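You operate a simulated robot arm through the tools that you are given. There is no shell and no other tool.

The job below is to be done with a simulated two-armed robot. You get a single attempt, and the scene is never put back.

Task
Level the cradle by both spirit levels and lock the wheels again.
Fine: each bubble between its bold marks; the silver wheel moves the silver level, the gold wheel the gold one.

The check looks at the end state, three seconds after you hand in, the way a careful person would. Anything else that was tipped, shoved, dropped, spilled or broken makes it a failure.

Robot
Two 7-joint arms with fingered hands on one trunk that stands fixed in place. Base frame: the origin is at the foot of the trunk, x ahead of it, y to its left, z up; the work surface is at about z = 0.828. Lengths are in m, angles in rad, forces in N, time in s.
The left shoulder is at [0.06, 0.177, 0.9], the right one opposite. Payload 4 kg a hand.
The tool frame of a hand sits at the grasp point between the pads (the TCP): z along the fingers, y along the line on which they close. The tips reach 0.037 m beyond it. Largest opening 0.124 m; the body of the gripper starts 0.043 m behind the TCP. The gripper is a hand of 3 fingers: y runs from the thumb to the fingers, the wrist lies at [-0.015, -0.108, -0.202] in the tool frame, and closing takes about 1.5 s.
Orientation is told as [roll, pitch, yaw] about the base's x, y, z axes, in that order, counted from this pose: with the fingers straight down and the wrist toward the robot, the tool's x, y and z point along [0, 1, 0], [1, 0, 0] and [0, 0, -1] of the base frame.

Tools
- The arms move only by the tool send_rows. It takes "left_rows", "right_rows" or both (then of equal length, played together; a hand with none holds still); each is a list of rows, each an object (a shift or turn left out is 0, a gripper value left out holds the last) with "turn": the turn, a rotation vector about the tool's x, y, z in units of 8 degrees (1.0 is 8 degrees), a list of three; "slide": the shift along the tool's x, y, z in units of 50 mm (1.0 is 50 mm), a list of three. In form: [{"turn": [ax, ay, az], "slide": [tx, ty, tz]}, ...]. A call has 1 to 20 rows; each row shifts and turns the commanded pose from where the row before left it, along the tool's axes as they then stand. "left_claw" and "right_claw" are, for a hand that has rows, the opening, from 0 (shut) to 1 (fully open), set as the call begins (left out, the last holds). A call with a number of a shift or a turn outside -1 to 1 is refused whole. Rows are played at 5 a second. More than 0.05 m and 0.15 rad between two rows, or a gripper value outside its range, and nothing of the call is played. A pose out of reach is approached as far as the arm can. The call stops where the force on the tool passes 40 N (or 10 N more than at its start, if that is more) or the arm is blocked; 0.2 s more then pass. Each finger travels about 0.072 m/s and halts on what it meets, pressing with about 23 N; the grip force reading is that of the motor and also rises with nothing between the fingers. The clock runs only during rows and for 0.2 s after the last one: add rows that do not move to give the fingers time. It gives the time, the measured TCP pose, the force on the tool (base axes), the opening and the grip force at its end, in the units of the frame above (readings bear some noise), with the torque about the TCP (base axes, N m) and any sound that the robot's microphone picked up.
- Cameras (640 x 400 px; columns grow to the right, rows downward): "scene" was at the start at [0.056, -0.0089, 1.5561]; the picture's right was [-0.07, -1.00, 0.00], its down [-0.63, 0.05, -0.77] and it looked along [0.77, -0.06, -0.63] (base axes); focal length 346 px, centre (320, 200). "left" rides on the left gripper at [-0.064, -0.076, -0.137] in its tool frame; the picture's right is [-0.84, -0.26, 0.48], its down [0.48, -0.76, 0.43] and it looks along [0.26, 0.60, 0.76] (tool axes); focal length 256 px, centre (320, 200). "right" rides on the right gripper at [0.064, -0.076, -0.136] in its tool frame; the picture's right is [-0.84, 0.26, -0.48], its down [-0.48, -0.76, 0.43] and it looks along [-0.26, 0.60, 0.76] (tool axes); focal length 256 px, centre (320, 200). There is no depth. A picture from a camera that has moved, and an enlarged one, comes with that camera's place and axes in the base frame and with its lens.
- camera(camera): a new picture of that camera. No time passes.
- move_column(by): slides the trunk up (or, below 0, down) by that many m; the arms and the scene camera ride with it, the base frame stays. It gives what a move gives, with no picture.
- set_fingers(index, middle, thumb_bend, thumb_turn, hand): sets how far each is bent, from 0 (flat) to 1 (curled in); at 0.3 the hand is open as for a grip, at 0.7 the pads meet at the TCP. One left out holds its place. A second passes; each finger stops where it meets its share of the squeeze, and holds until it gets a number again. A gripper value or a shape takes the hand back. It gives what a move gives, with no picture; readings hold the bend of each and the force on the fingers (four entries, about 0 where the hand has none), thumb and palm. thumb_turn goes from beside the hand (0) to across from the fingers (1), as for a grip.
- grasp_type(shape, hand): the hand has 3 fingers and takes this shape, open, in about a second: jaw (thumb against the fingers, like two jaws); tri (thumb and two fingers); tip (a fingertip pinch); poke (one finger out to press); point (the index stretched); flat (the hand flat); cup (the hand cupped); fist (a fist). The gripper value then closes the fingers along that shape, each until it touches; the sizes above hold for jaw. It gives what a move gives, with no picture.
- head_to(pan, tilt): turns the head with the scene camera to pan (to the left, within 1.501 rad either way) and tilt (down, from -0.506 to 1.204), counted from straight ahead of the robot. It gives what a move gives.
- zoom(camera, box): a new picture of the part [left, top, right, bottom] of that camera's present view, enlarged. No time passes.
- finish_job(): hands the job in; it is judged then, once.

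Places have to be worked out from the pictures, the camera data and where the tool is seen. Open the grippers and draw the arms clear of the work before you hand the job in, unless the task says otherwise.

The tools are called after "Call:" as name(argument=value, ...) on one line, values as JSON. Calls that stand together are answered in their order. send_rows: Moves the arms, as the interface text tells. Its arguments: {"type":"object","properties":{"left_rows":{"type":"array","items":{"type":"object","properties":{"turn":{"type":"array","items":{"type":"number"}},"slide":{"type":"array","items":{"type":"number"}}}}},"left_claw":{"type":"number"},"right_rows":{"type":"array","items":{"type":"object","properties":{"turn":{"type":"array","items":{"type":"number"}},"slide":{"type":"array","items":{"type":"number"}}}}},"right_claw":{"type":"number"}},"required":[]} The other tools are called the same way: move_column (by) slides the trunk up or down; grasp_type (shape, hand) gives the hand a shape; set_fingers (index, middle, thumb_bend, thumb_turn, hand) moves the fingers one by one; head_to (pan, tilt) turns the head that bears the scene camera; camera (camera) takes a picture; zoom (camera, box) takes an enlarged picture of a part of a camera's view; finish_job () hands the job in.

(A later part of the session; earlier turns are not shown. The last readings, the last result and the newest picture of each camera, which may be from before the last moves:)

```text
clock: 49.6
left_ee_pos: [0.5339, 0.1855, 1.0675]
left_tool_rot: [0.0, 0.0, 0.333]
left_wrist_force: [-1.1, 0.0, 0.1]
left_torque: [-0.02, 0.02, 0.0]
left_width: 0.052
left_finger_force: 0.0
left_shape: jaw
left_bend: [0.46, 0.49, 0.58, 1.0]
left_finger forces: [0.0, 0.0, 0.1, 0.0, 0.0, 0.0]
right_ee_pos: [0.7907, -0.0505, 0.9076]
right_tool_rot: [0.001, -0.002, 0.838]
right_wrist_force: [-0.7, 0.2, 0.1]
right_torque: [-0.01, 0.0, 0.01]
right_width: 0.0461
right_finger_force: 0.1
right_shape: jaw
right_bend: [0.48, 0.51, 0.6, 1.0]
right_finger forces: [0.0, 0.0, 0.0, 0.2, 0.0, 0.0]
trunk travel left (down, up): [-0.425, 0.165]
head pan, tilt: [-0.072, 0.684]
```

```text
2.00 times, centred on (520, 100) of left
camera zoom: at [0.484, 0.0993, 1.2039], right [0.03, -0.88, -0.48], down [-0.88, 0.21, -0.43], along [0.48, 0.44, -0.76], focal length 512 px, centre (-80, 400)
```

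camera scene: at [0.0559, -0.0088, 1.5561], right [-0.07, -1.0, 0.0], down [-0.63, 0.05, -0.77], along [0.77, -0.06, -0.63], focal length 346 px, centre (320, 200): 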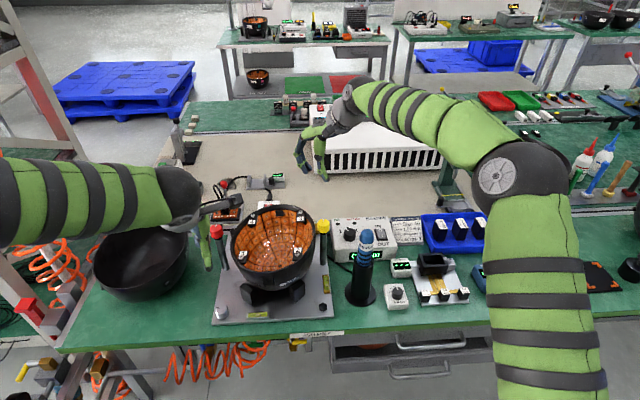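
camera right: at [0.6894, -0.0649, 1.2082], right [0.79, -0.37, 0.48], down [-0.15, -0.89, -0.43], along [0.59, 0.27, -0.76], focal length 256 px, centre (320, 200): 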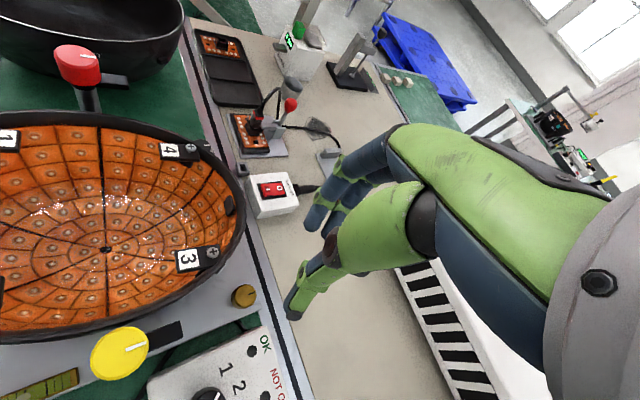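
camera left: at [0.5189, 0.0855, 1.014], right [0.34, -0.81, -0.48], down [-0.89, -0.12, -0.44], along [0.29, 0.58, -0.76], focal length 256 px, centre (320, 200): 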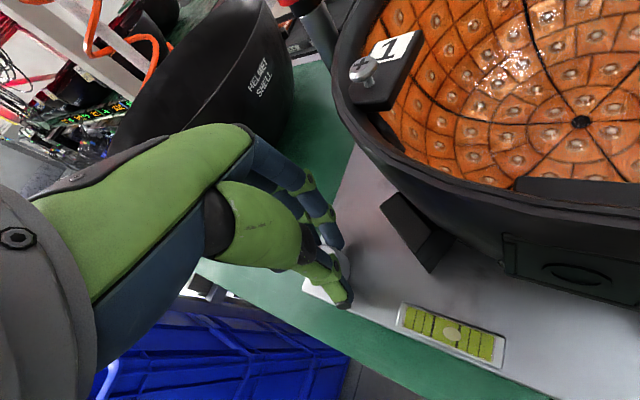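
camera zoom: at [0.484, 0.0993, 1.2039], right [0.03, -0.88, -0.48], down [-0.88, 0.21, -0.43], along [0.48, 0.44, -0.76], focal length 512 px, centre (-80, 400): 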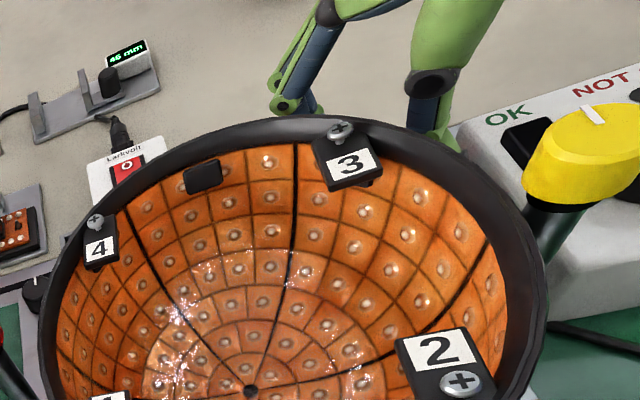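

The wheel seems about 3 mm off along the tool's x. I shift that way, turn to 62°, and lower to about 0.877.

Call:
send_rows(right_rows=[{"slide": [0.06, 0, 0]}, {"turn": [0, 0, -0.9]}, {"turn": [0, 0, -0.9]}, {"slide": [0, 0, 0.2]}, {"slide": [0, 0, 0.2]}, {"slide": [0, 0, 0.1]}, {"slide": [0, 0, 0.1]}, {}])

Call:
zoom(camera="right", box=[240, 180, 340, 300])

Call:
zoom(camera="scene", box=[280, 150, 400, 250])

```text
clock: 51.4
left_ee_pos: [0.5339, 0.1867, 1.068]
left_tool_rot: [-0.001, 0.0, 0.332]
left_wrist_force: [-0.6, 0.6, 1.3]
left_torque: [0.0, 0.03, -0.02]
left_width: 0.0518
left_finger_force: 0.2
left_shape: jaw
left_bend: [0.46, 0.49, 0.58, 1.0]
left_finger forces: [0.0, 0.0, 0.1, 0.0, 0.1, 0.0]
right_ee_pos: [0.7893, -0.0491, 0.8786]
right_tool_rot: [0.0, 0.0, 1.089]
right_wrist_force: [-0.6, -0.6, -0.2]
right_torque: [-0.02, -0.02, -0.01]
right_width: 0.0464
right_finger_force: 0.0
right_shape: jaw
right_bend: [0.48, 0.51, 0.6, 1.0]
right_finger forces: [0.0, 0.0, 0.1, 0.0, 0.0, 0.1]
trunk travel left (down, up): [-0.425, 0.165]
head pan, tilt: [-0.072, 0.684]
```

```text
3.33 times, centred on (290, 240) of right
camera zoom: at [0.6969, -0.0877, 1.0144], right [0.86, -0.16, 0.48], down [0.08, -0.9, -0.43], along [0.5, 0.41, -0.76], focal length 853 px, centre (420, 67)
```

zoom: 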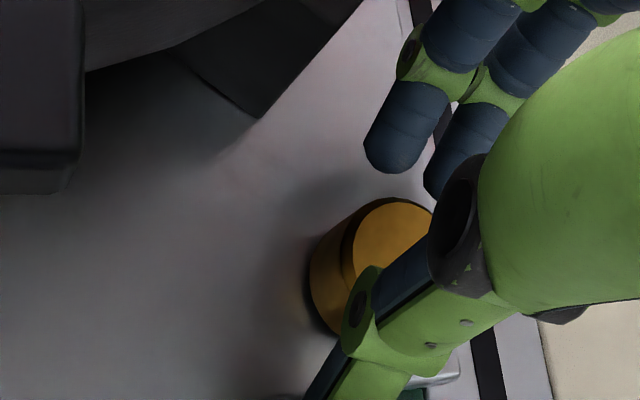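

```text
4.00 times, centred on (340, 200) of scene
camera zoom: at [0.0561, -0.0089, 1.5561], right [-0.07, -1.0, 0.0], down [-0.63, 0.05, -0.77], along [0.77, -0.06, -0.63], focal length 1385 px, centre (240, 200)
```

zoom: 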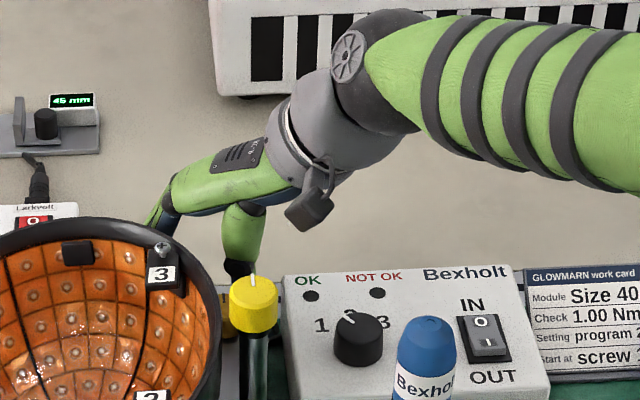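

No contact anywhere. I close on the gold wheel and turn about 24° counter-clockwise.

Call:
send_rows(right_rows=[{}, {}, {}, {}, {}, {}, {"turn": [0, 0, -0.6]}, {"turn": [0, 0, -0.6]}, {"turn": [0, 0, -0.6]}, {"turn": [0, 0, -0.6]}, {"turn": [0, 0, -0.6]}, {}], right_claw=0)

Call:
zoom(camera="scene", box=[300, 260, 340, 300])

Call:
zoom(camera="right", box=[200, 140, 380, 340])

```text
clock: 54.0
left_ee_pos: [0.5341, 0.1859, 1.0675]
left_tool_rot: [0.0, 0.0, 0.331]
left_wrist_force: [-0.2, -1.2, -0.3]
left_torque: [0.03, -0.04, -0.02]
left_width: 0.0518
left_finger_force: 0.1
left_shape: jaw
left_bend: [0.46, 0.49, 0.58, 1.0]
left_finger forces: [0.1, 0.0, 0.1, 0.0, 0.1, 0.1]
right_ee_pos: [0.7889, -0.0489, 0.8784]
right_tool_rot: [-0.003, 0.001, 1.508]
right_wrist_force: [-0.4, -5.9, 9.7]
right_torque: [-0.17, 0.04, -0.05]
right_width: 0.0263
right_finger_force: 23.3
right_shape: jaw
right_bend: [0.58, 0.59, 0.64, 1.0]
right_finger forces: [11.2, 8.2, 0.0, 0.0, 27.3, 0.0]
trunk travel left (down, up): [-0.425, 0.165]
head pan, tilt: [-0.072, 0.684]
```

```text
10.00 times, centred on (320, 280) of scene
camera zoom: at [0.0552, -0.0093, 1.5562], right [-0.07, -1.0, 0.0], down [-0.63, 0.05, -0.78], along [0.77, -0.06, -0.63], focal length 3463 px, centre (320, -600)
```

zoom: 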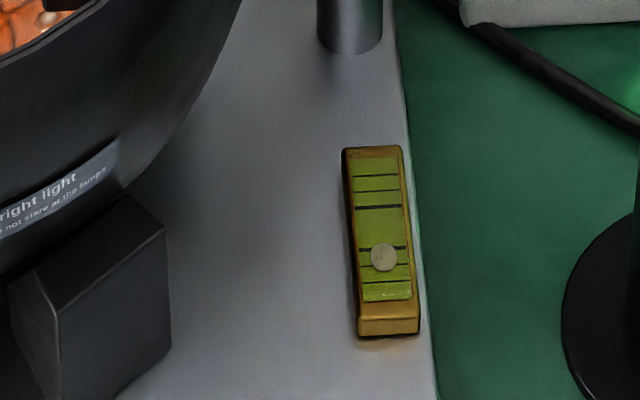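

```text
2.00 times, centred on (290, 240) of right
camera zoom: at [0.7202, -0.1222, 1.0142], right [0.85, 0.2, 0.48], down [0.44, -0.79, -0.43], along [0.29, 0.58, -0.76], focal length 512 px, centre (380, 120)
```

zoom: 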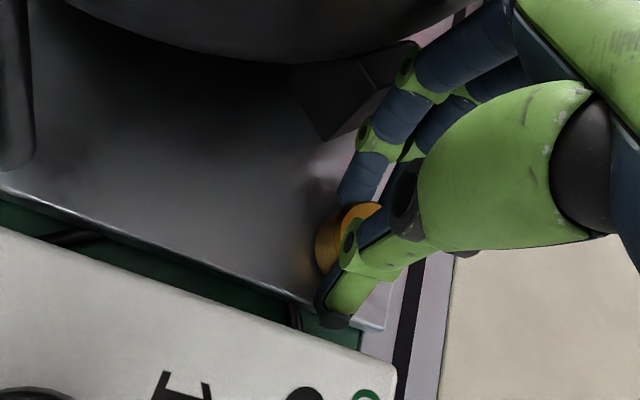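

Gold goes the other way: the bubble moved further forward, about 6 px per 24°. I turn clockwise back to about 60° and check.

Call:
send_rows(right_rows=[{"turn": [0, 0, 0.65]}, {"turn": [0, 0, 0.65]}, {"turn": [0, 0, 0.65]}, {"turn": [0, 0, 0.65]}, {"turn": [0, 0, 0.65]}, {}])

Call:
zoom(camera="scene", box=[300, 260, 340, 300])

Call:
send_rows(right_rows=[{}, {}, {}, {"turn": [0, 0, -0.8]}, {"turn": [0, 0, -0.8]}, {"turn": [0, 0, -0.8]}, {"turn": [0, 0, -0.8]}, {}], right_claw=0.37)

Call:
zoom(camera="right", box=[200, 140, 380, 340])

```text
clock: 55.4
left_ee_pos: [0.5346, 0.1861, 1.066]
left_tool_rot: [0.0, 0.0, 0.332]
left_wrist_force: [0.3, 0.5, 0.5]
left_torque: [-0.01, 0.01, -0.02]
left_width: 0.0517
left_finger_force: 0.2
left_shape: jaw
left_bend: [0.46, 0.49, 0.58, 1.0]
left_finger forces: [0.0, 0.0, 0.0, 0.0, 0.0, 0.0]
right_ee_pos: [0.7883, -0.0485, 0.878]
right_tool_rot: [0.0, 0.001, 1.053]
right_wrist_force: [-0.3, -1.4, 5.3]
right_torque: [-0.04, 0.0, 0.01]
right_width: 0.0258
right_finger_force: 23.5
right_shape: jaw
right_bend: [0.58, 0.59, 0.64, 1.0]
right_finger forces: [11.4, 9.9, 0.0, 0.0, 24.5, 0.0]
trunk travel left (down, up): [-0.425, 0.165]
head pan, tilt: [-0.072, 0.684]
```

```text
10.00 times, centred on (320, 280) of scene
camera zoom: at [0.0555, -0.0089, 1.5561], right [-0.07, -1.0, 0.0], down [-0.63, 0.05, -0.78], along [0.77, -0.06, -0.63], focal length 3463 px, centre (320, -600)
```

zoom: 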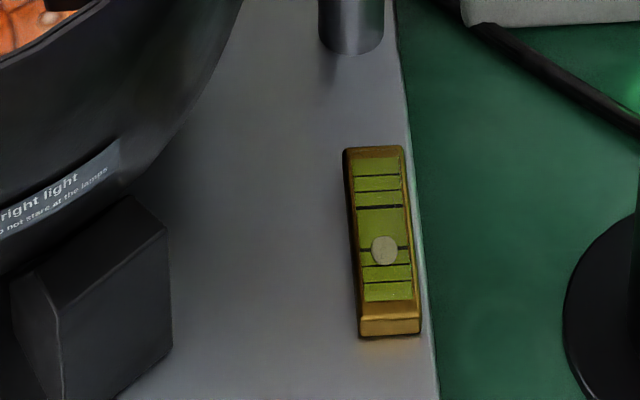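

```text
clock: 57.2
left_ee_pos: [0.5368, 0.1859, 1.0668]
left_tool_rot: [0.0, 0.0, 0.332]
left_wrist_force: [0.4, 0.2, -0.3]
left_torque: [0.0, 0.01, 0.02]
left_width: 0.052
left_finger_force: 0.1
left_shape: jaw
left_bend: [0.46, 0.49, 0.58, 1.0]
left_finger forces: [0.0, 0.1, 0.0, 0.0, 0.0, 0.1]
right_ee_pos: [0.7889, -0.0485, 0.8784]
right_tool_rot: [-0.001, 0.0, 1.499]
right_wrist_force: [11.9, -6.0, 4.4]
right_torque: [0.24, 0.06, -0.55]
right_width: 0.0451
right_finger_force: 0.0
right_shape: jaw
right_bend: [0.5, 0.51, 0.6, 1.0]
right_finger forces: [13.1, 0.0, 0.0, 0.1, 0.0, 0.0]
trunk travel left (down, up): [-0.425, 0.165]
head pan, tilt: [-0.072, 0.684]
```

```text
2.00 times, centred on (290, 240) of right
camera zoom: at [0.7201, -0.1209, 1.0142], right [0.85, 0.2, 0.48], down [0.43, -0.79, -0.43], along [0.3, 0.58, -0.76], focal length 512 px, centre (380, 120)
```

zoom: 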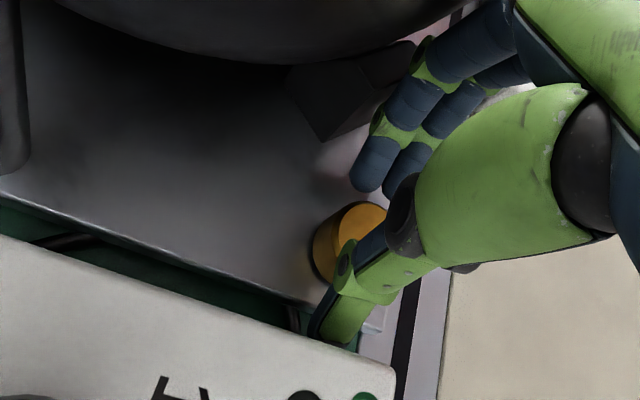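

At this angle the open index finger presses the support block, so I'll regrip with a smaller opening from now on. I close and turn 28° clockwise.

Call:
send_rows(right_rows=[{}, {}, {}, {}, {}, {"turn": [0, 0, 0.7]}, {"turn": [0, 0, 0.7]}, {"turn": [0, 0, 0.7]}, {"turn": [0, 0, 0.7]}, {"turn": [0, 0, 0.7]}, {}], right_claw=0)

Call:
zoom(camera="scene", box=[300, 260, 340, 300])

Call:
send_rows(right_rows=[{}, {}, {"turn": [0, 0, -0.7]}, {"turn": [0, 0, -0.7]}, {"turn": [0, 0, -0.7]}, {"turn": [0, 0, -0.7]}, {"turn": [0, 0, -0.7]}, {}], right_claw=0.29)

Call:
zoom(camera="right", box=[200, 140, 380, 340])

```text
clock: 59.6
left_ee_pos: [0.5335, 0.1867, 1.0662]
left_tool_rot: [0.002, 0.0, 0.333]
left_wrist_force: [-0.7, 1.0, -0.6]
left_torque: [0.01, -0.03, -0.01]
left_width: 0.0517
left_finger_force: 0.0
left_shape: jaw
left_bend: [0.46, 0.49, 0.58, 1.0]
left_finger forces: [0.0, 0.1, 0.1, 0.0, 0.0, 0.1]
right_ee_pos: [0.7879, -0.048, 0.8779]
right_tool_rot: [0.0, 0.001, 1.012]
right_wrist_force: [-1.5, -1.0, 3.2]
right_torque: [-0.02, -0.01, 0.01]
right_width: 0.0276
right_finger_force: 22.5
right_shape: jaw
right_bend: [0.56, 0.6, 0.64, 1.0]
right_finger forces: [8.6, 12.1, 0.0, 0.0, 22.3, 0.0]
trunk travel left (down, up): [-0.425, 0.165]
head pan, tilt: [-0.072, 0.684]
```

```text
10.00 times, centred on (320, 280) of scene
camera zoom: at [0.0555, -0.0089, 1.5561], right [-0.07, -1.0, 0.0], down [-0.63, 0.05, -0.78], along [0.77, -0.06, -0.63], focal length 3463 px, centre (320, -600)
```

zoom: 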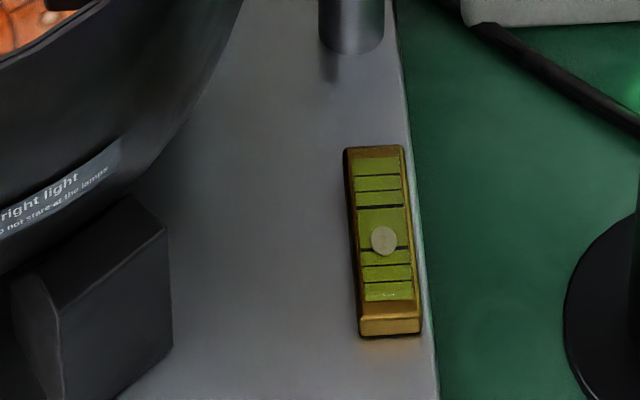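

```text
clock: 61.4
left_ee_pos: [0.5345, 0.1853, 1.0674]
left_tool_rot: [0.001, 0.0, 0.331]
left_wrist_force: [0.0, 0.6, 0.6]
left_torque: [-0.03, 0.03, -0.01]
left_width: 0.0516
left_finger_force: 0.1
left_shape: jaw
left_bend: [0.46, 0.49, 0.58, 1.0]
left_finger forces: [0.0, 0.0, 0.0, 0.0, 0.1, 0.0]
right_ee_pos: [0.7888, -0.0498, 0.8785]
right_tool_rot: [0.0, 0.0, 1.501]
right_wrist_force: [2.6, -1.0, 1.0]
right_torque: [0.1, 0.04, -0.06]
right_width: 0.0357
right_finger_force: 0.0
right_shape: jaw
right_bend: [0.53, 0.55, 0.62, 1.0]
right_finger forces: [3.1, 0.0, 0.0, 0.0, 0.0, 0.1]
trunk travel left (down, up): [-0.425, 0.165]
head pan, tilt: [-0.072, 0.684]
```

```text
2.00 times, centred on (290, 240) of right
camera zoom: at [0.7203, -0.1217, 1.015], right [0.85, 0.2, 0.48], down [0.43, -0.79, -0.43], along [0.3, 0.58, -0.76], focal length 512 px, centre (380, 120)
```

zoom: 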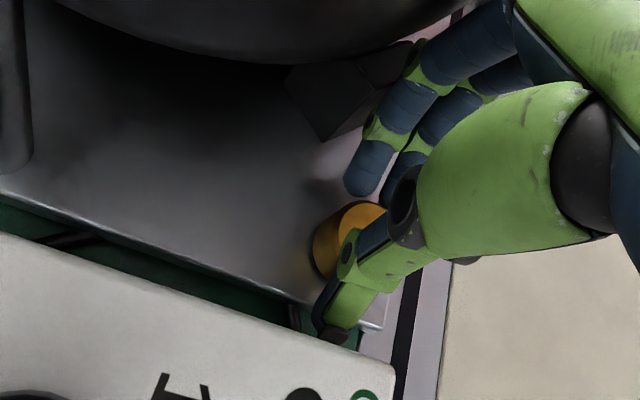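

The gold bubble is moving back (250 → 240, centre about 227). I make another 28° stroke.

Call:
send_rows(right_rows=[{}, {}, {}, {}, {}, {"turn": [0, 0, 0.7]}, {"turn": [0, 0, 0.7]}, {"turn": [0, 0, 0.7]}, {"turn": [0, 0, 0.7]}, {"turn": [0, 0, 0.7]}, {}], right_claw=0)

Call:
zoom(camera="scene", box=[300, 260, 340, 300])

Call:
send_rows(right_rows=[{}, {}, {"turn": [0, 0, -0.6]}, {"turn": [0, 0, -0.6]}, {"turn": [0, 0, -0.6]}, {}], right_claw=0.29)

Call:
zoom(camera="scene", box=[300, 260, 340, 300])

```text
clock: 63.8
left_ee_pos: [0.5337, 0.1871, 1.0677]
left_tool_rot: [0.0, 0.0, 0.333]
left_wrist_force: [0.0, -0.5, 0.1]
left_torque: [-0.02, -0.01, -0.01]
left_width: 0.0519
left_finger_force: 0.0
left_shape: jaw
left_bend: [0.46, 0.49, 0.58, 1.0]
left_finger forces: [0.0, 0.1, 0.0, 0.1, 0.0, 0.0]
right_ee_pos: [0.7885, -0.0485, 0.8789]
right_tool_rot: [0.0, -0.001, 1.014]
right_wrist_force: [-6.9, -0.8, 7.6]
right_torque: [-0.03, 0.2, 0.02]
right_width: 0.0265
right_finger_force: 22.9
right_shape: jaw
right_bend: [0.57, 0.6, 0.64, 1.0]
right_finger forces: [11.2, 8.8, 0.1, 0.0, 24.2, 0.0]
trunk travel left (down, up): [-0.425, 0.165]
head pan, tilt: [-0.072, 0.684]
```

```text
10.00 times, centred on (320, 280) of scene
camera zoom: at [0.0548, -0.0088, 1.5561], right [-0.07, -1.0, 0.0], down [-0.63, 0.05, -0.78], along [0.77, -0.06, -0.63], focal length 3463 px, centre (320, -600)
```

zoom: 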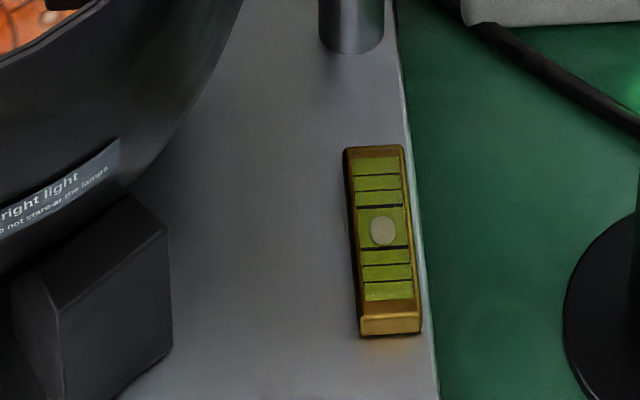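

```text
clock: 65.2
left_ee_pos: [0.5348, 0.1861, 1.0663]
left_tool_rot: [0.001, 0.0, 0.332]
left_wrist_force: [-0.1, -0.8, -0.3]
left_torque: [-0.01, 0.0, 0.0]
left_width: 0.0518
left_finger_force: 0.0
left_shape: jaw
left_bend: [0.46, 0.49, 0.58, 1.0]
left_finger forces: [0.1, 0.0, 0.0, 0.0, 0.0, 0.1]
right_ee_pos: [0.7883, -0.0492, 0.8788]
right_tool_rot: [0.0, -0.001, 1.264]
right_wrist_force: [0.6, 0.5, 0.1]
right_torque: [-0.02, 0.02, 0.02]
right_width: 0.036
right_finger_force: 0.0
right_shape: jaw
right_bend: [0.52, 0.55, 0.62, 1.0]
right_finger forces: [0.0, 0.0, 0.1, 0.1, 0.0, 0.0]
trunk travel left (down, up): [-0.425, 0.165]
head pan, tilt: [-0.072, 0.684]
```

```text
10.00 times, centred on (320, 280) of scene
camera zoom: at [0.056, -0.0089, 1.5561], right [-0.07, -1.0, 0.0], down [-0.63, 0.05, -0.77], along [0.77, -0.06, -0.63], focal length 3463 px, centre (320, -600)
```

zoom: 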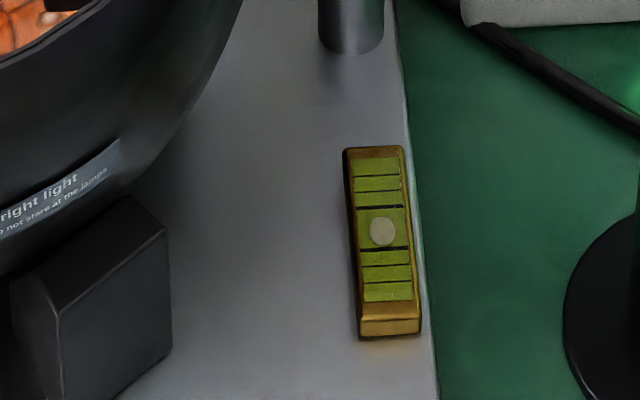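

The bubble is just between the marks (231 against a centre of 228). I give it 11° more to centre it.

Call:
send_rows(right_rows=[{}, {}, {}, {}, {}, {"turn": [0, 0, 0.5]}, {"turn": [0, 0, 0.5]}, {"turn": [0, 0, 0.4]}, {}], right_claw=0)

Call:
send_rows(right_rows=[{}, {}, {}, {"slide": [0, 0, -0.4]}, {"slide": [0, 0, -0.8]}, {"slide": [0, 0, -0.8]}, {"slide": [0, 0, -0.8]}, {"slide": [0, 0, -0.8]}, {}], right_claw=0.37)

Call:
zoom(camera="scene", box=[300, 260, 340, 300])

Call:
zoom(camera="scene", box=[210, 270, 290, 330])

Call:
zoom(camera="scene", box=[200, 190, 350, 340])

Call:
camera(camera="right")

```text
clock: 67.2
left_ee_pos: [0.5349, 0.1861, 1.0678]
left_tool_rot: [0.001, 0.001, 0.331]
left_wrist_force: [0.1, -0.7, 0.5]
left_torque: [0.03, 0.0, 0.03]
left_width: 0.0515
left_finger_force: 0.1
left_shape: jaw
left_bend: [0.46, 0.49, 0.58, 1.0]
left_finger forces: [0.1, 0.1, 0.1, 0.1, 0.0, 0.0]
right_ee_pos: [0.7894, -0.0492, 0.8799]
right_tool_rot: [0.001, 0.0, 1.066]
right_wrist_force: [-6.2, -0.2, 0.5]
right_torque: [-0.01, 0.17, 0.04]
right_width: 0.026
right_finger_force: 23.1
right_shape: jaw
right_bend: [0.59, 0.6, 0.64, 1.0]
right_finger forces: [14.0, 6.9, 0.0, 0.1, 23.4, 0.0]
trunk travel left (down, up): [-0.425, 0.165]
head pan, tilt: [-0.072, 0.684]
```

```text
clock: 69.2
left_ee_pos: [0.534, 0.1864, 1.0671]
left_tool_rot: [0.0, -0.001, 0.33]
left_wrist_force: [-0.5, -0.6, 1.2]
left_torque: [-0.05, 0.01, -0.02]
left_width: 0.0519
left_finger_force: 0.0
left_shape: jaw
left_bend: [0.46, 0.49, 0.58, 1.0]
left_finger forces: [0.0, 0.0, 0.0, 0.1, 0.0, 0.0]
right_ee_pos: [0.7882, -0.049, 1.0597]
right_tool_rot: [0.0, -0.001, 1.07]
right_wrist_force: [0.1, -0.6, -0.1]
right_torque: [-0.01, -0.02, 0.0]
right_width: 0.0455
right_finger_force: 0.1
right_shape: jaw
right_bend: [0.48, 0.51, 0.6, 1.0]
right_finger forces: [0.0, 0.0, 0.0, 0.1, 0.1, 0.0]
trunk travel left (down, up): [-0.425, 0.165]
head pan, tilt: [-0.072, 0.684]
```

```text
10.00 times, centred on (320, 280) of scene
camera zoom: at [0.0561, -0.0089, 1.5561], right [-0.07, -1.0, 0.0], down [-0.63, 0.05, -0.77], along [0.77, -0.06, -0.63], focal length 3463 px, centre (320, -600)
```

zoom: 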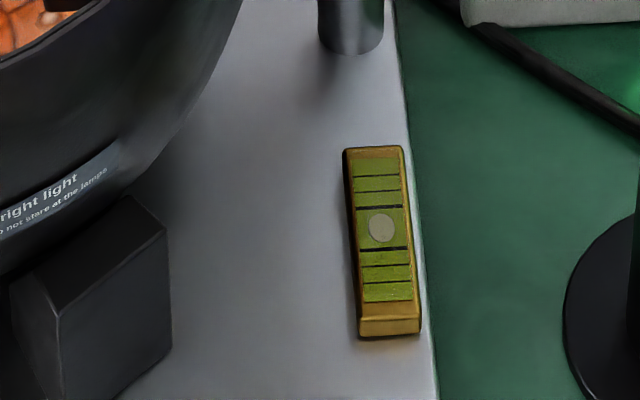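

```text
6.67 times, centred on (250, 300) of scene
camera zoom: at [0.0561, -0.0089, 1.5561], right [-0.07, -1.0, 0.0], down [-0.63, 0.05, -0.77], along [0.77, -0.06, -0.63], focal length 2309 px, centre (787, -467)
```

zoom: 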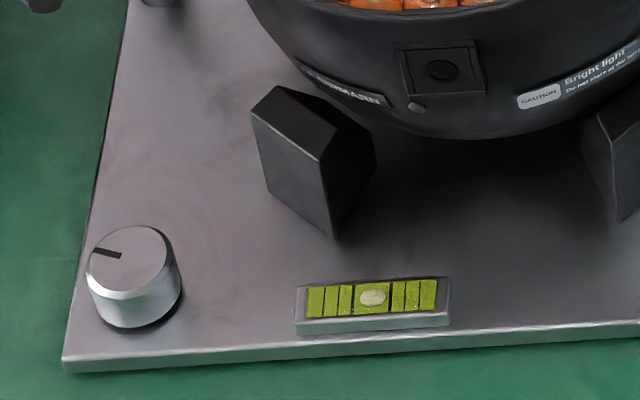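

```text
2.67 times, centred on (275, 265) of scene
camera zoom: at [0.0561, -0.0089, 1.5561], right [-0.07, -1.0, 0.0], down [-0.63, 0.05, -0.77], along [0.77, -0.06, -0.63], focal length 924 px, centre (440, 27)
```

zoom: 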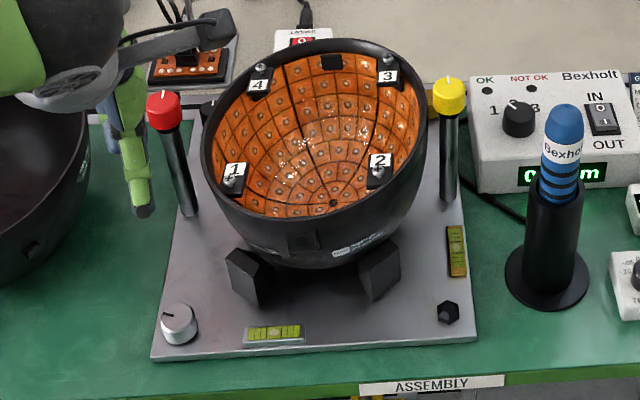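

```text
taken
camera right: at [0.6957, -0.0859, 1.1956], right [0.86, -0.18, 0.48], down [0.06, -0.9, -0.43], along [0.51, 0.4, -0.76], focal length 256 px, centre (320, 200)
```

right: 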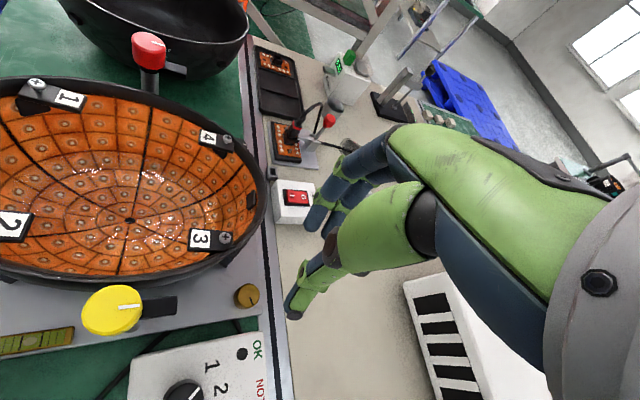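

Both bubbles are centred. I take the right hand back to its start place and then send the left hand back over the lock the way it came.

Call:
send_rows(right_rows=[{"slide": [0, 0, -0.9]}, {"slide": [0, 0, -0.9]}, {"turn": [0, 0, 0.96]}, {"turn": [0, 0, 0.96]}, {"turn": [0, 0, 0.96]}, {"turn": [0, 0, 0.96]}, {"turn": [0, 0, 0.96]}, {"turn": [0, 0, 0.96]}, {"turn": [0, 0, 0.96]}, {"turn": [0, 0, 0.96]}, {"slide": [-0.487, -0.713, 0]}, {"slide": [-0.487, -0.713, 0]}, {"slide": [-0.487, -0.713, 0]}, {"slide": [-0.487, -0.713, 0]}, {"slide": [-0.487, -0.713, 0]}, {"slide": [-0.487, -0.713, 0]}, {}])

Call:
send_rows(left_rows=[{"turn": [0, 0, 0.8]}, {"turn": [0, 0, 0.8]}, {"turn": [0, 0, 0.78]}, {"slide": [0, 0, -0.6]}, {"slide": [0, 0.85, 0]}, {"slide": [0, 0.85, 0]}, {"slide": [0, 0.85, 0]}, {"slide": [0, 0.85, 0]}, {"slide": [0, 0.85, 0]}, {"slide": [0, 0.83, 0]}, {}], left_claw=0.37)

Call:
camera(camera="scene")

```text
clock: 72.8
left_ee_pos: [0.5355, 0.1865, 1.0662]
left_tool_rot: [0.0, 0.001, 0.333]
left_wrist_force: [-0.4, 0.6, 0.7]
left_torque: [-0.02, -0.02, 0.0]
left_width: 0.052
left_finger_force: 0.0
left_shape: jaw
left_bend: [0.46, 0.49, 0.58, 1.0]
left_finger forces: [0.0, 0.0, 0.0, 0.1, 0.1, 0.0]
right_ee_pos: [0.5753, -0.1927, 1.1488]
right_tool_rot: [0.0, -0.001, -0.004]
right_wrist_force: [-0.5, -0.6, 0.2]
right_torque: [0.02, 0.02, 0.0]
right_width: 0.0458
right_finger_force: 0.0
right_shape: jaw
right_bend: [0.48, 0.51, 0.6, 1.0]
right_finger forces: [0.0, 0.1, 0.0, 0.0, 0.1, 0.1]
trunk travel left (down, up): [-0.425, 0.165]
head pan, tilt: [-0.072, 0.684]
```

```text
clock: 75.2
left_ee_pos: [0.7914, 0.1861, 1.0947]
left_tool_rot: [-0.001, -0.001, -0.001]
left_wrist_force: [0.6, 0.2, -0.4]
left_torque: [0.0, 0.01, 0.0]
left_width: 0.0461
left_finger_force: 0.0
left_shape: jaw
left_bend: [0.48, 0.51, 0.6, 1.0]
left_finger forces: [0.0, 0.0, 0.1, 0.0, 0.0, 0.1]
right_ee_pos: [0.5754, -0.1917, 1.149]
right_tool_rot: [0.0, 0.001, -0.004]
right_wrist_force: [-0.2, -1.0, -0.4]
right_torque: [0.03, -0.01, 0.0]
right_width: 0.0458
right_finger_force: 0.1
right_shape: jaw
right_bend: [0.48, 0.51, 0.6, 1.0]
right_finger forces: [0.0, 0.1, 0.0, 0.1, 0.0, 0.0]
trunk travel left (down, up): [-0.425, 0.165]
head pan, tilt: [-0.072, 0.684]
```

```text
taken
camera scene: at [0.0556, -0.0088, 1.5561], right [-0.07, -1.0, 0.0], down [-0.63, 0.05, -0.78], along [0.77, -0.06, -0.63], focal length 346 px, centre (320, 200)
```

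scene: 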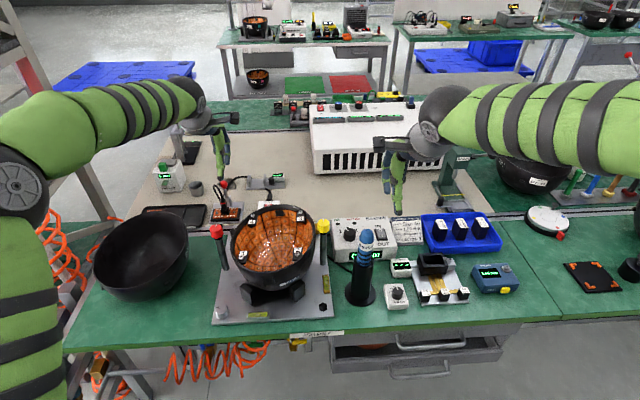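

In place over the lock at yaw 0. I turn to −63° while high, then lower onto the knob as before.

Call:
send_rows(left_rows=[{"turn": [0, 0, 0.99]}, {"turn": [0, 0, 0.99]}, {"turn": [0, 0, 0.99]}, {"turn": [0, 0, 0.99]}, {"turn": [0, 0, 0.99]}, {"turn": [0, 0, 0.99]}, {"turn": [0, 0, 0.99]}, {"turn": [0, 0, 0.99]}, {"slide": [-0.052, -0.046, 0]}, {"slide": [0, 0, 0.7]}, {"slide": [0, 0, 0.7]}, {"slide": [0, 0, 0.7]}, {"slide": [0, 0, 0.7]}, {"slide": [0, 0, 0.7]}, {}])

Call:
zoom(camera="left", box=[260, 160, 440, 340])

```text
clock: 78.4
left_ee_pos: [0.788, 0.1871, 0.9238]
left_tool_rot: [0.0, 0.0, -1.108]
left_wrist_force: [-0.2, 0.9, 0.3]
left_torque: [-0.02, -0.02, -0.02]
left_width: 0.0461
left_finger_force: 0.0
left_shape: jaw
left_bend: [0.48, 0.51, 0.6, 1.0]
left_finger forces: [0.0, 0.0, 0.1, 0.0, 0.1, 0.0]
right_ee_pos: [0.5756, -0.1924, 1.15]
right_tool_rot: [-0.001, 0.001, -0.003]
right_wrist_force: [-0.3, 0.0, -0.5]
right_torque: [0.01, 0.01, 0.01]
right_width: 0.0456
right_finger_force: 0.1
right_shape: jaw
right_bend: [0.48, 0.51, 0.6, 1.0]
right_finger forces: [0.1, 0.0, 0.0, 0.0, 0.0, 0.0]
trunk travel left (down, up): [-0.425, 0.165]
head pan, tilt: [-0.072, 0.684]
```

```text
2.22 times, centred on (350, 250) of left
camera zoom: at [0.697, 0.2249, 1.0596], right [-0.86, -0.15, -0.48], down [0.09, 0.9, -0.43], along [0.5, -0.42, -0.76], focal length 569 px, centre (253, 89)
```

zoom: 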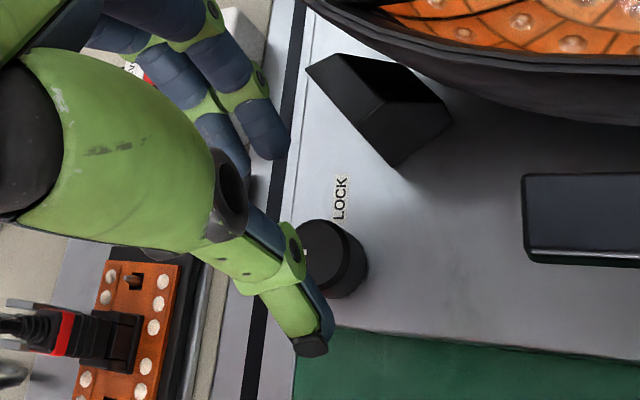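

Alignment matches the earlier approach. I lower to about 0.877 and then turn the open hand to about −18°, so I can grip and turn clockwise.

Call:
send_rows(left_rows=[{"slide": [0, 0, 0.3]}, {"slide": [0, 0, 0.3]}, {"slide": [0, 0, 0.2]}, {"slide": [0, 0, 0.12]}, {"turn": [0, 0, -0.8]}, {"turn": [0, 0, -0.8]}, {"turn": [0, 0, -0.8]}, {"turn": [0, 0, -0.8]}, {"turn": [0, 0, -0.8]}, {"turn": [0, 0, -0.8]}, {"turn": [0, 0, -0.8]}, {}])

Call:
zoom(camera="left", box=[280, 180, 400, 320])

```text
clock: 81.0
left_ee_pos: [0.7847, 0.1854, 0.8757]
left_tool_rot: [-0.001, 0.0, -0.323]
left_wrist_force: [-0.6, -0.3, -0.4]
left_torque: [0.01, -0.02, 0.01]
left_width: 0.046
left_finger_force: 0.1
left_shape: jaw
left_bend: [0.48, 0.51, 0.6, 1.0]
left_finger forces: [0.1, 0.0, 0.0, 0.0, 0.1, 0.1]
right_ee_pos: [0.5764, -0.1917, 1.1488]
right_tool_rot: [0.0, 0.0, -0.003]
right_wrist_force: [0.4, 0.0, 0.0]
right_torque: [0.01, 0.04, -0.03]
right_width: 0.0455
right_finger_force: 0.0
right_shape: jaw
right_bend: [0.48, 0.51, 0.6, 1.0]
right_finger forces: [0.1, 0.0, 0.0, 0.1, 0.1, 0.0]
trunk travel left (down, up): [-0.425, 0.165]
head pan, tilt: [-0.072, 0.684]
```

```text
2.86 times, centred on (340, 250) of left
camera zoom: at [0.694, 0.1478, 1.0122], right [-0.51, -0.71, -0.48], down [-0.57, 0.7, -0.43], along [0.65, 0.05, -0.76], focal length 731 px, centre (263, 57)
```

zoom: 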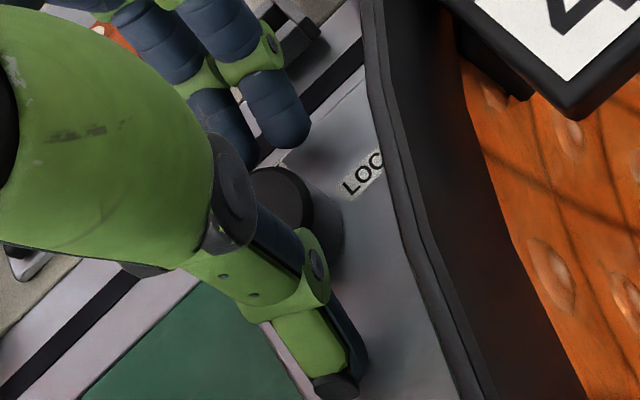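

The open hand straddles the knob freely. I grip and turn 45° clockwise, then regrip.

Call:
send_rows(left_rows=[{}, {}, {}, {}, {}, {}, {"turn": [0, 0, 0.7]}, {"turn": [0, 0, 0.7]}, {"turn": [0, 0, 0.7]}, {"turn": [0, 0, 0.7]}, {"turn": [0, 0, 0.7]}, {"turn": [0, 0, 0.7]}, {"turn": [0, 0, 0.7]}, {"turn": [0, 0, 0.7]}, {}], left_claw=0)

Call:
zoom(camera="left", box=[280, 180, 400, 320])

```text
clock: 84.2
left_ee_pos: [0.7857, 0.1884, 0.8763]
left_tool_rot: [0.0, -0.001, -1.106]
left_wrist_force: [-5.1, 12.1, 1.5]
left_torque: [0.29, 0.08, 0.04]
left_width: 0.0239
left_finger_force: 22.7
left_shape: jaw
left_bend: [0.61, 0.59, 0.65, 1.0]
left_finger forces: [9.0, 8.4, 0.0, 0.1, 27.6, 0.0]
right_ee_pos: [0.5755, -0.1912, 1.1497]
right_tool_rot: [-0.001, 0.001, -0.004]
right_wrist_force: [0.8, 0.2, -1.1]
right_torque: [-0.02, -0.01, 0.01]
right_width: 0.0456
right_finger_force: 0.0
right_shape: jaw
right_bend: [0.48, 0.51, 0.6, 1.0]
right_finger forces: [0.0, 0.1, 0.1, 0.0, 0.0, 0.0]
trunk travel left (down, up): [-0.425, 0.165]
head pan, tilt: [-0.072, 0.684]
```

```text
2.86 times, centred on (340, 250) of left
camera zoom: at [0.6947, 0.2253, 1.0126], right [-0.86, -0.15, -0.48], down [0.09, 0.9, -0.43], along [0.5, -0.42, -0.76], focal length 731 px, centre (263, 57)
```

zoom: 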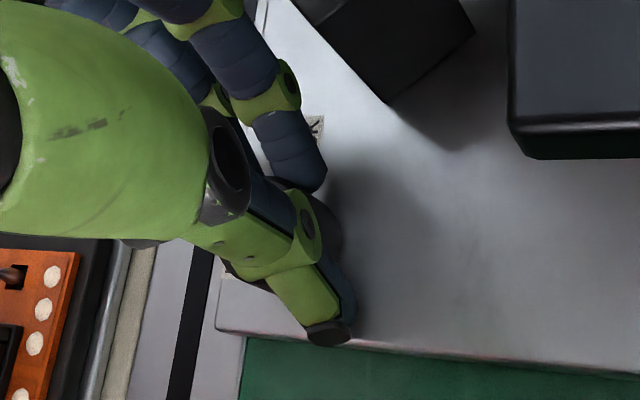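

I release, swing back to about −18°, and make the second 45° stroke with a little extra.

Call:
send_rows(left_rows=[{}, {}, {}, {"turn": [0, 0, -0.8]}, {"turn": [0, 0, -0.8]}, {"turn": [0, 0, -0.8]}, {"turn": [0, 0, -0.8]}, {"turn": [0, 0, -0.8]}, {"turn": [0, 0, -0.8]}, {"turn": [0, 0, -0.8]}, {}], left_claw=0.37)

Call:
send_rows(left_rows=[{}, {}, {}, {}, {}, {}, {"turn": [0, 0, 0.7]}, {"turn": [0, 0, 0.7]}, {"turn": [0, 0, 0.7]}, {"turn": [0, 0, 0.7]}, {"turn": [0, 0, 0.7]}, {"turn": [0, 0, 0.7]}, {"turn": [0, 0, 0.7]}, {"turn": [0, 0, 0.7]}, {"turn": [0, 0, 0.4]}, {}], left_claw=0)

Call:
send_rows(left_rows=[{}, {}, {}, {"slide": [0, 0, -0.4]}, {"slide": [0, 0, -0.8]}, {"slide": [0, 0, -0.8]}, {}], left_claw=0.37)

Call:
zoom(camera="left", box=[300, 200, 460, 340])

Call:
zoom(camera="scene", box=[200, 190, 350, 340])

```text
clock: 86.6
left_ee_pos: [0.7846, 0.187, 0.8746]
left_tool_rot: [0.0, -0.001, -0.324]
left_wrist_force: [-0.2, -0.5, -0.2]
left_torque: [0.01, 0.01, -0.01]
left_width: 0.0457
left_finger_force: 0.3
left_shape: jaw
left_bend: [0.48, 0.51, 0.6, 1.0]
left_finger forces: [0.1, 0.1, 0.0, 0.1, 0.0, 0.0]
right_ee_pos: [0.5759, -0.1927, 1.1506]
right_tool_rot: [0.0, 0.0, -0.004]
right_wrist_force: [0.3, 0.1, -0.5]
right_torque: [0.0, -0.06, 0.0]
right_width: 0.0459
right_finger_force: 0.0
right_shape: jaw
right_bend: [0.48, 0.51, 0.6, 1.0]
right_finger forces: [0.0, 0.0, 0.0, 0.0, 0.0, 0.0]
trunk travel left (down, up): [-0.425, 0.165]
head pan, tilt: [-0.072, 0.684]
```

```text
clock: 90.0
left_ee_pos: [0.7872, 0.1877, 0.8744]
left_tool_rot: [0.001, -0.002, -1.161]
left_wrist_force: [-0.6, 17.2, 4.2]
left_torque: [0.41, -0.02, 0.1]
left_width: 0.024
left_finger_force: 23.1
left_shape: jaw
left_bend: [0.6, 0.59, 0.64, 1.0]
left_finger forces: [8.3, 6.7, 0.0, 0.0, 30.1, 0.1]
right_ee_pos: [0.576, -0.1918, 1.1504]
right_tool_rot: [-0.002, -0.001, -0.003]
right_wrist_force: [0.3, 0.2, 0.0]
right_torque: [0.01, 0.01, 0.03]
right_width: 0.0458
right_finger_force: 0.0
right_shape: jaw
right_bend: [0.48, 0.51, 0.6, 1.0]
right_finger forces: [0.0, 0.0, 0.0, 0.0, 0.1, 0.1]
trunk travel left (down, up): [-0.425, 0.165]
head pan, tilt: [-0.072, 0.684]
```

```text
clock: 91.6
left_ee_pos: [0.7867, 0.185, 0.977]
left_tool_rot: [-0.001, 0.0, -1.164]
left_wrist_force: [0.1, 0.0, -0.1]
left_torque: [0.02, 0.0, 0.01]
left_width: 0.0456
left_finger_force: 0.0
left_shape: jaw
left_bend: [0.48, 0.51, 0.6, 1.0]
left_finger forces: [0.1, 0.0, 0.0, 0.0, 0.0, 0.0]
right_ee_pos: [0.5747, -0.1935, 1.1483]
right_tool_rot: [-0.002, -0.001, -0.004]
right_wrist_force: [0.3, -0.5, 0.0]
right_torque: [0.01, -0.01, 0.0]
right_width: 0.046
right_finger_force: 0.0
right_shape: jaw
right_bend: [0.48, 0.51, 0.6, 1.0]
right_finger forces: [0.0, 0.0, 0.1, 0.0, 0.1, 0.1]
trunk travel left (down, up): [-0.425, 0.165]
head pan, tilt: [-0.072, 0.684]
```

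```text
2.86 times, centred on (380, 270) of left
camera zoom: at [0.6979, 0.228, 1.1139], right [-0.87, -0.1, -0.48], down [0.14, 0.89, -0.43], along [0.47, -0.45, -0.76], focal length 731 px, centre (149, 0)
```

zoom: 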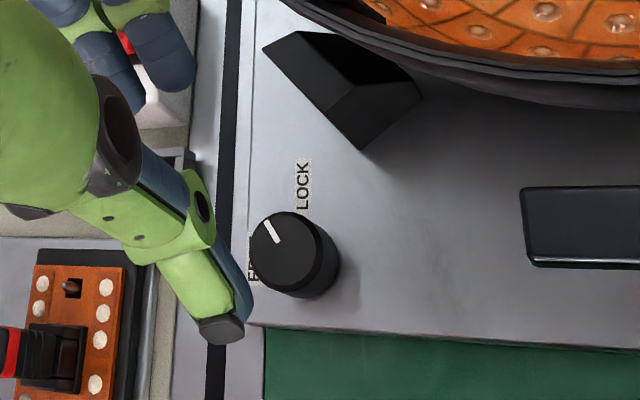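

```text
2.67 times, centred on (275, 265) of scene
camera zoom: at [0.0561, -0.0088, 1.5561], right [-0.07, -1.0, 0.0], down [-0.63, 0.05, -0.77], along [0.77, -0.06, -0.63], focal length 924 px, centre (440, 27)
```

zoom: 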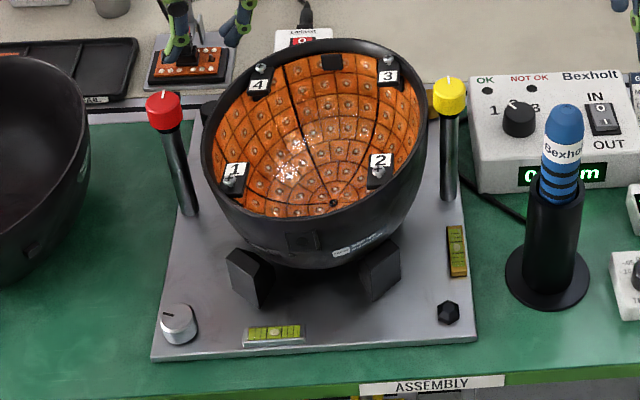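

The lock line still stands about 30° short of LOCK because the grip slipped a bit. I go down again with a 2 mm correction and make one more stroke.

Call:
send_rows(left_rows=[{"slide": [0.034, -0.028, 0.8]}, {"slide": [0, 0, 0.7]}, {"slide": [0, 0, 0.3]}, {"slide": [0, 0, 0.18]}, {"turn": [0, 0, -0.8]}, {"turn": [0, 0, -0.8]}, {"turn": [0, 0, -0.8]}, {"turn": [0, 0, -0.8]}, {"turn": [0, 0, -0.8]}, {"turn": [0, 0, -0.8]}, {}])

Call:
send_rows(left_rows=[{}, {}, {}, {}, {}, {}, {"turn": [0, 0, 0.6]}, {"turn": [0, 0, 0.6]}, {"turn": [0, 0, 0.6]}, {"turn": [0, 0, 0.6]}, {"turn": [0, 0, 0.6]}, {"turn": [0, 0, 0.6]}, {"turn": [0, 0, 0.6]}, {}], left_claw=0)

Call:
send_rows(left_rows=[{}, {}, {}, {"turn": [0, 0, 0.7]}, {"slide": [0, 0, -0.4]}, {"slide": [0, 0, -0.8]}, {"slide": [0, 0, -0.8]}, {}], left_claw=0.37)

Call:
zoom(camera="left", box=[300, 200, 460, 340])

```text
clock: 94.0
left_ee_pos: [0.7864, 0.1887, 0.8771]
left_tool_rot: [-0.001, 0.001, -0.491]
left_wrist_force: [-0.9, -0.3, -0.1]
left_torque: [0.02, 0.0, -0.04]
left_width: 0.0455
left_finger_force: 0.0
left_shape: jaw
left_bend: [0.48, 0.51, 0.6, 1.0]
left_finger forces: [0.1, 0.0, 0.1, 0.0, 0.0, 0.1]
right_ee_pos: [0.5763, -0.1919, 1.1494]
right_tool_rot: [0.0, -0.001, -0.003]
right_wrist_force: [0.4, -0.6, 0.1]
right_torque: [0.03, 0.01, 0.03]
right_width: 0.0459
right_finger_force: 0.0
right_shape: jaw
right_bend: [0.48, 0.51, 0.6, 1.0]
right_finger forces: [0.0, 0.0, 0.1, 0.0, 0.0, 0.0]
trunk travel left (down, up): [-0.425, 0.165]
head pan, tilt: [-0.072, 0.684]
```

```text
clock: 97.0
left_ee_pos: [0.7865, 0.1897, 0.8769]
left_tool_rot: [-0.002, 0.001, -1.079]
left_wrist_force: [-5.7, 7.0, 0.6]
left_torque: [0.12, 0.12, 0.03]
left_width: 0.0242
left_finger_force: 23.0
left_shape: jaw
left_bend: [0.59, 0.59, 0.65, 1.0]
left_finger forces: [11.5, 7.6, 0.1, 0.1, 25.6, 0.1]
right_ee_pos: [0.5739, -0.1911, 1.1502]
right_tool_rot: [0.001, 0.0, -0.004]
right_wrist_force: [0.3, -0.2, -0.3]
right_torque: [-0.04, 0.02, 0.04]
right_width: 0.0457
right_finger_force: 0.0
right_shape: jaw
right_bend: [0.48, 0.51, 0.6, 1.0]
right_finger forces: [0.0, 0.1, 0.0, 0.0, 0.1, 0.0]
trunk travel left (down, up): [-0.425, 0.165]
head pan, tilt: [-0.072, 0.684]
```

```text
clock: 98.8
left_ee_pos: [0.7851, 0.1892, 0.9765]
left_tool_rot: [-0.001, -0.001, -1.175]
left_wrist_force: [0.9, -0.3, -0.3]
left_torque: [0.02, -0.01, 0.0]
left_width: 0.0457
left_finger_force: 0.1
left_shape: jaw
left_bend: [0.48, 0.51, 0.6, 1.0]
left_finger forces: [0.0, 0.0, 0.1, 0.1, 0.1, 0.0]
right_ee_pos: [0.5766, -0.192, 1.149]
right_tool_rot: [0.0, 0.0, -0.003]
right_wrist_force: [0.1, -0.1, 0.0]
right_torque: [0.0, -0.03, 0.02]
right_width: 0.0454
right_finger_force: 0.0
right_shape: jaw
right_bend: [0.48, 0.51, 0.6, 1.0]
right_finger forces: [0.1, 0.1, 0.0, 0.1, 0.0, 0.0]
trunk travel left (down, up): [-0.425, 0.165]
head pan, tilt: [-0.072, 0.684]
```

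```text
2.86 times, centred on (380, 270) of left
camera zoom: at [0.6986, 0.2327, 1.1128], right [-0.87, -0.09, -0.48], down [0.15, 0.89, -0.43], along [0.47, -0.45, -0.76], focal length 731 px, centre (149, 0)
```

zoom: 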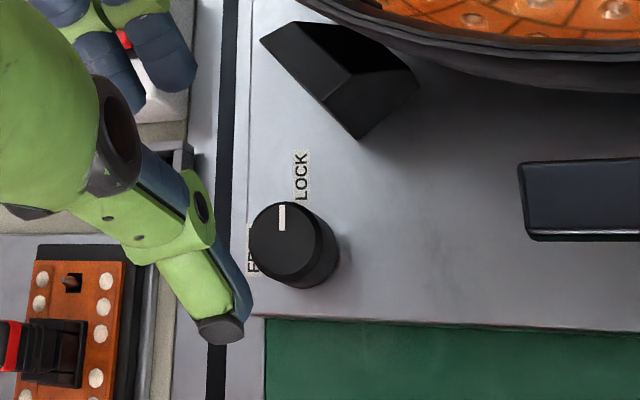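

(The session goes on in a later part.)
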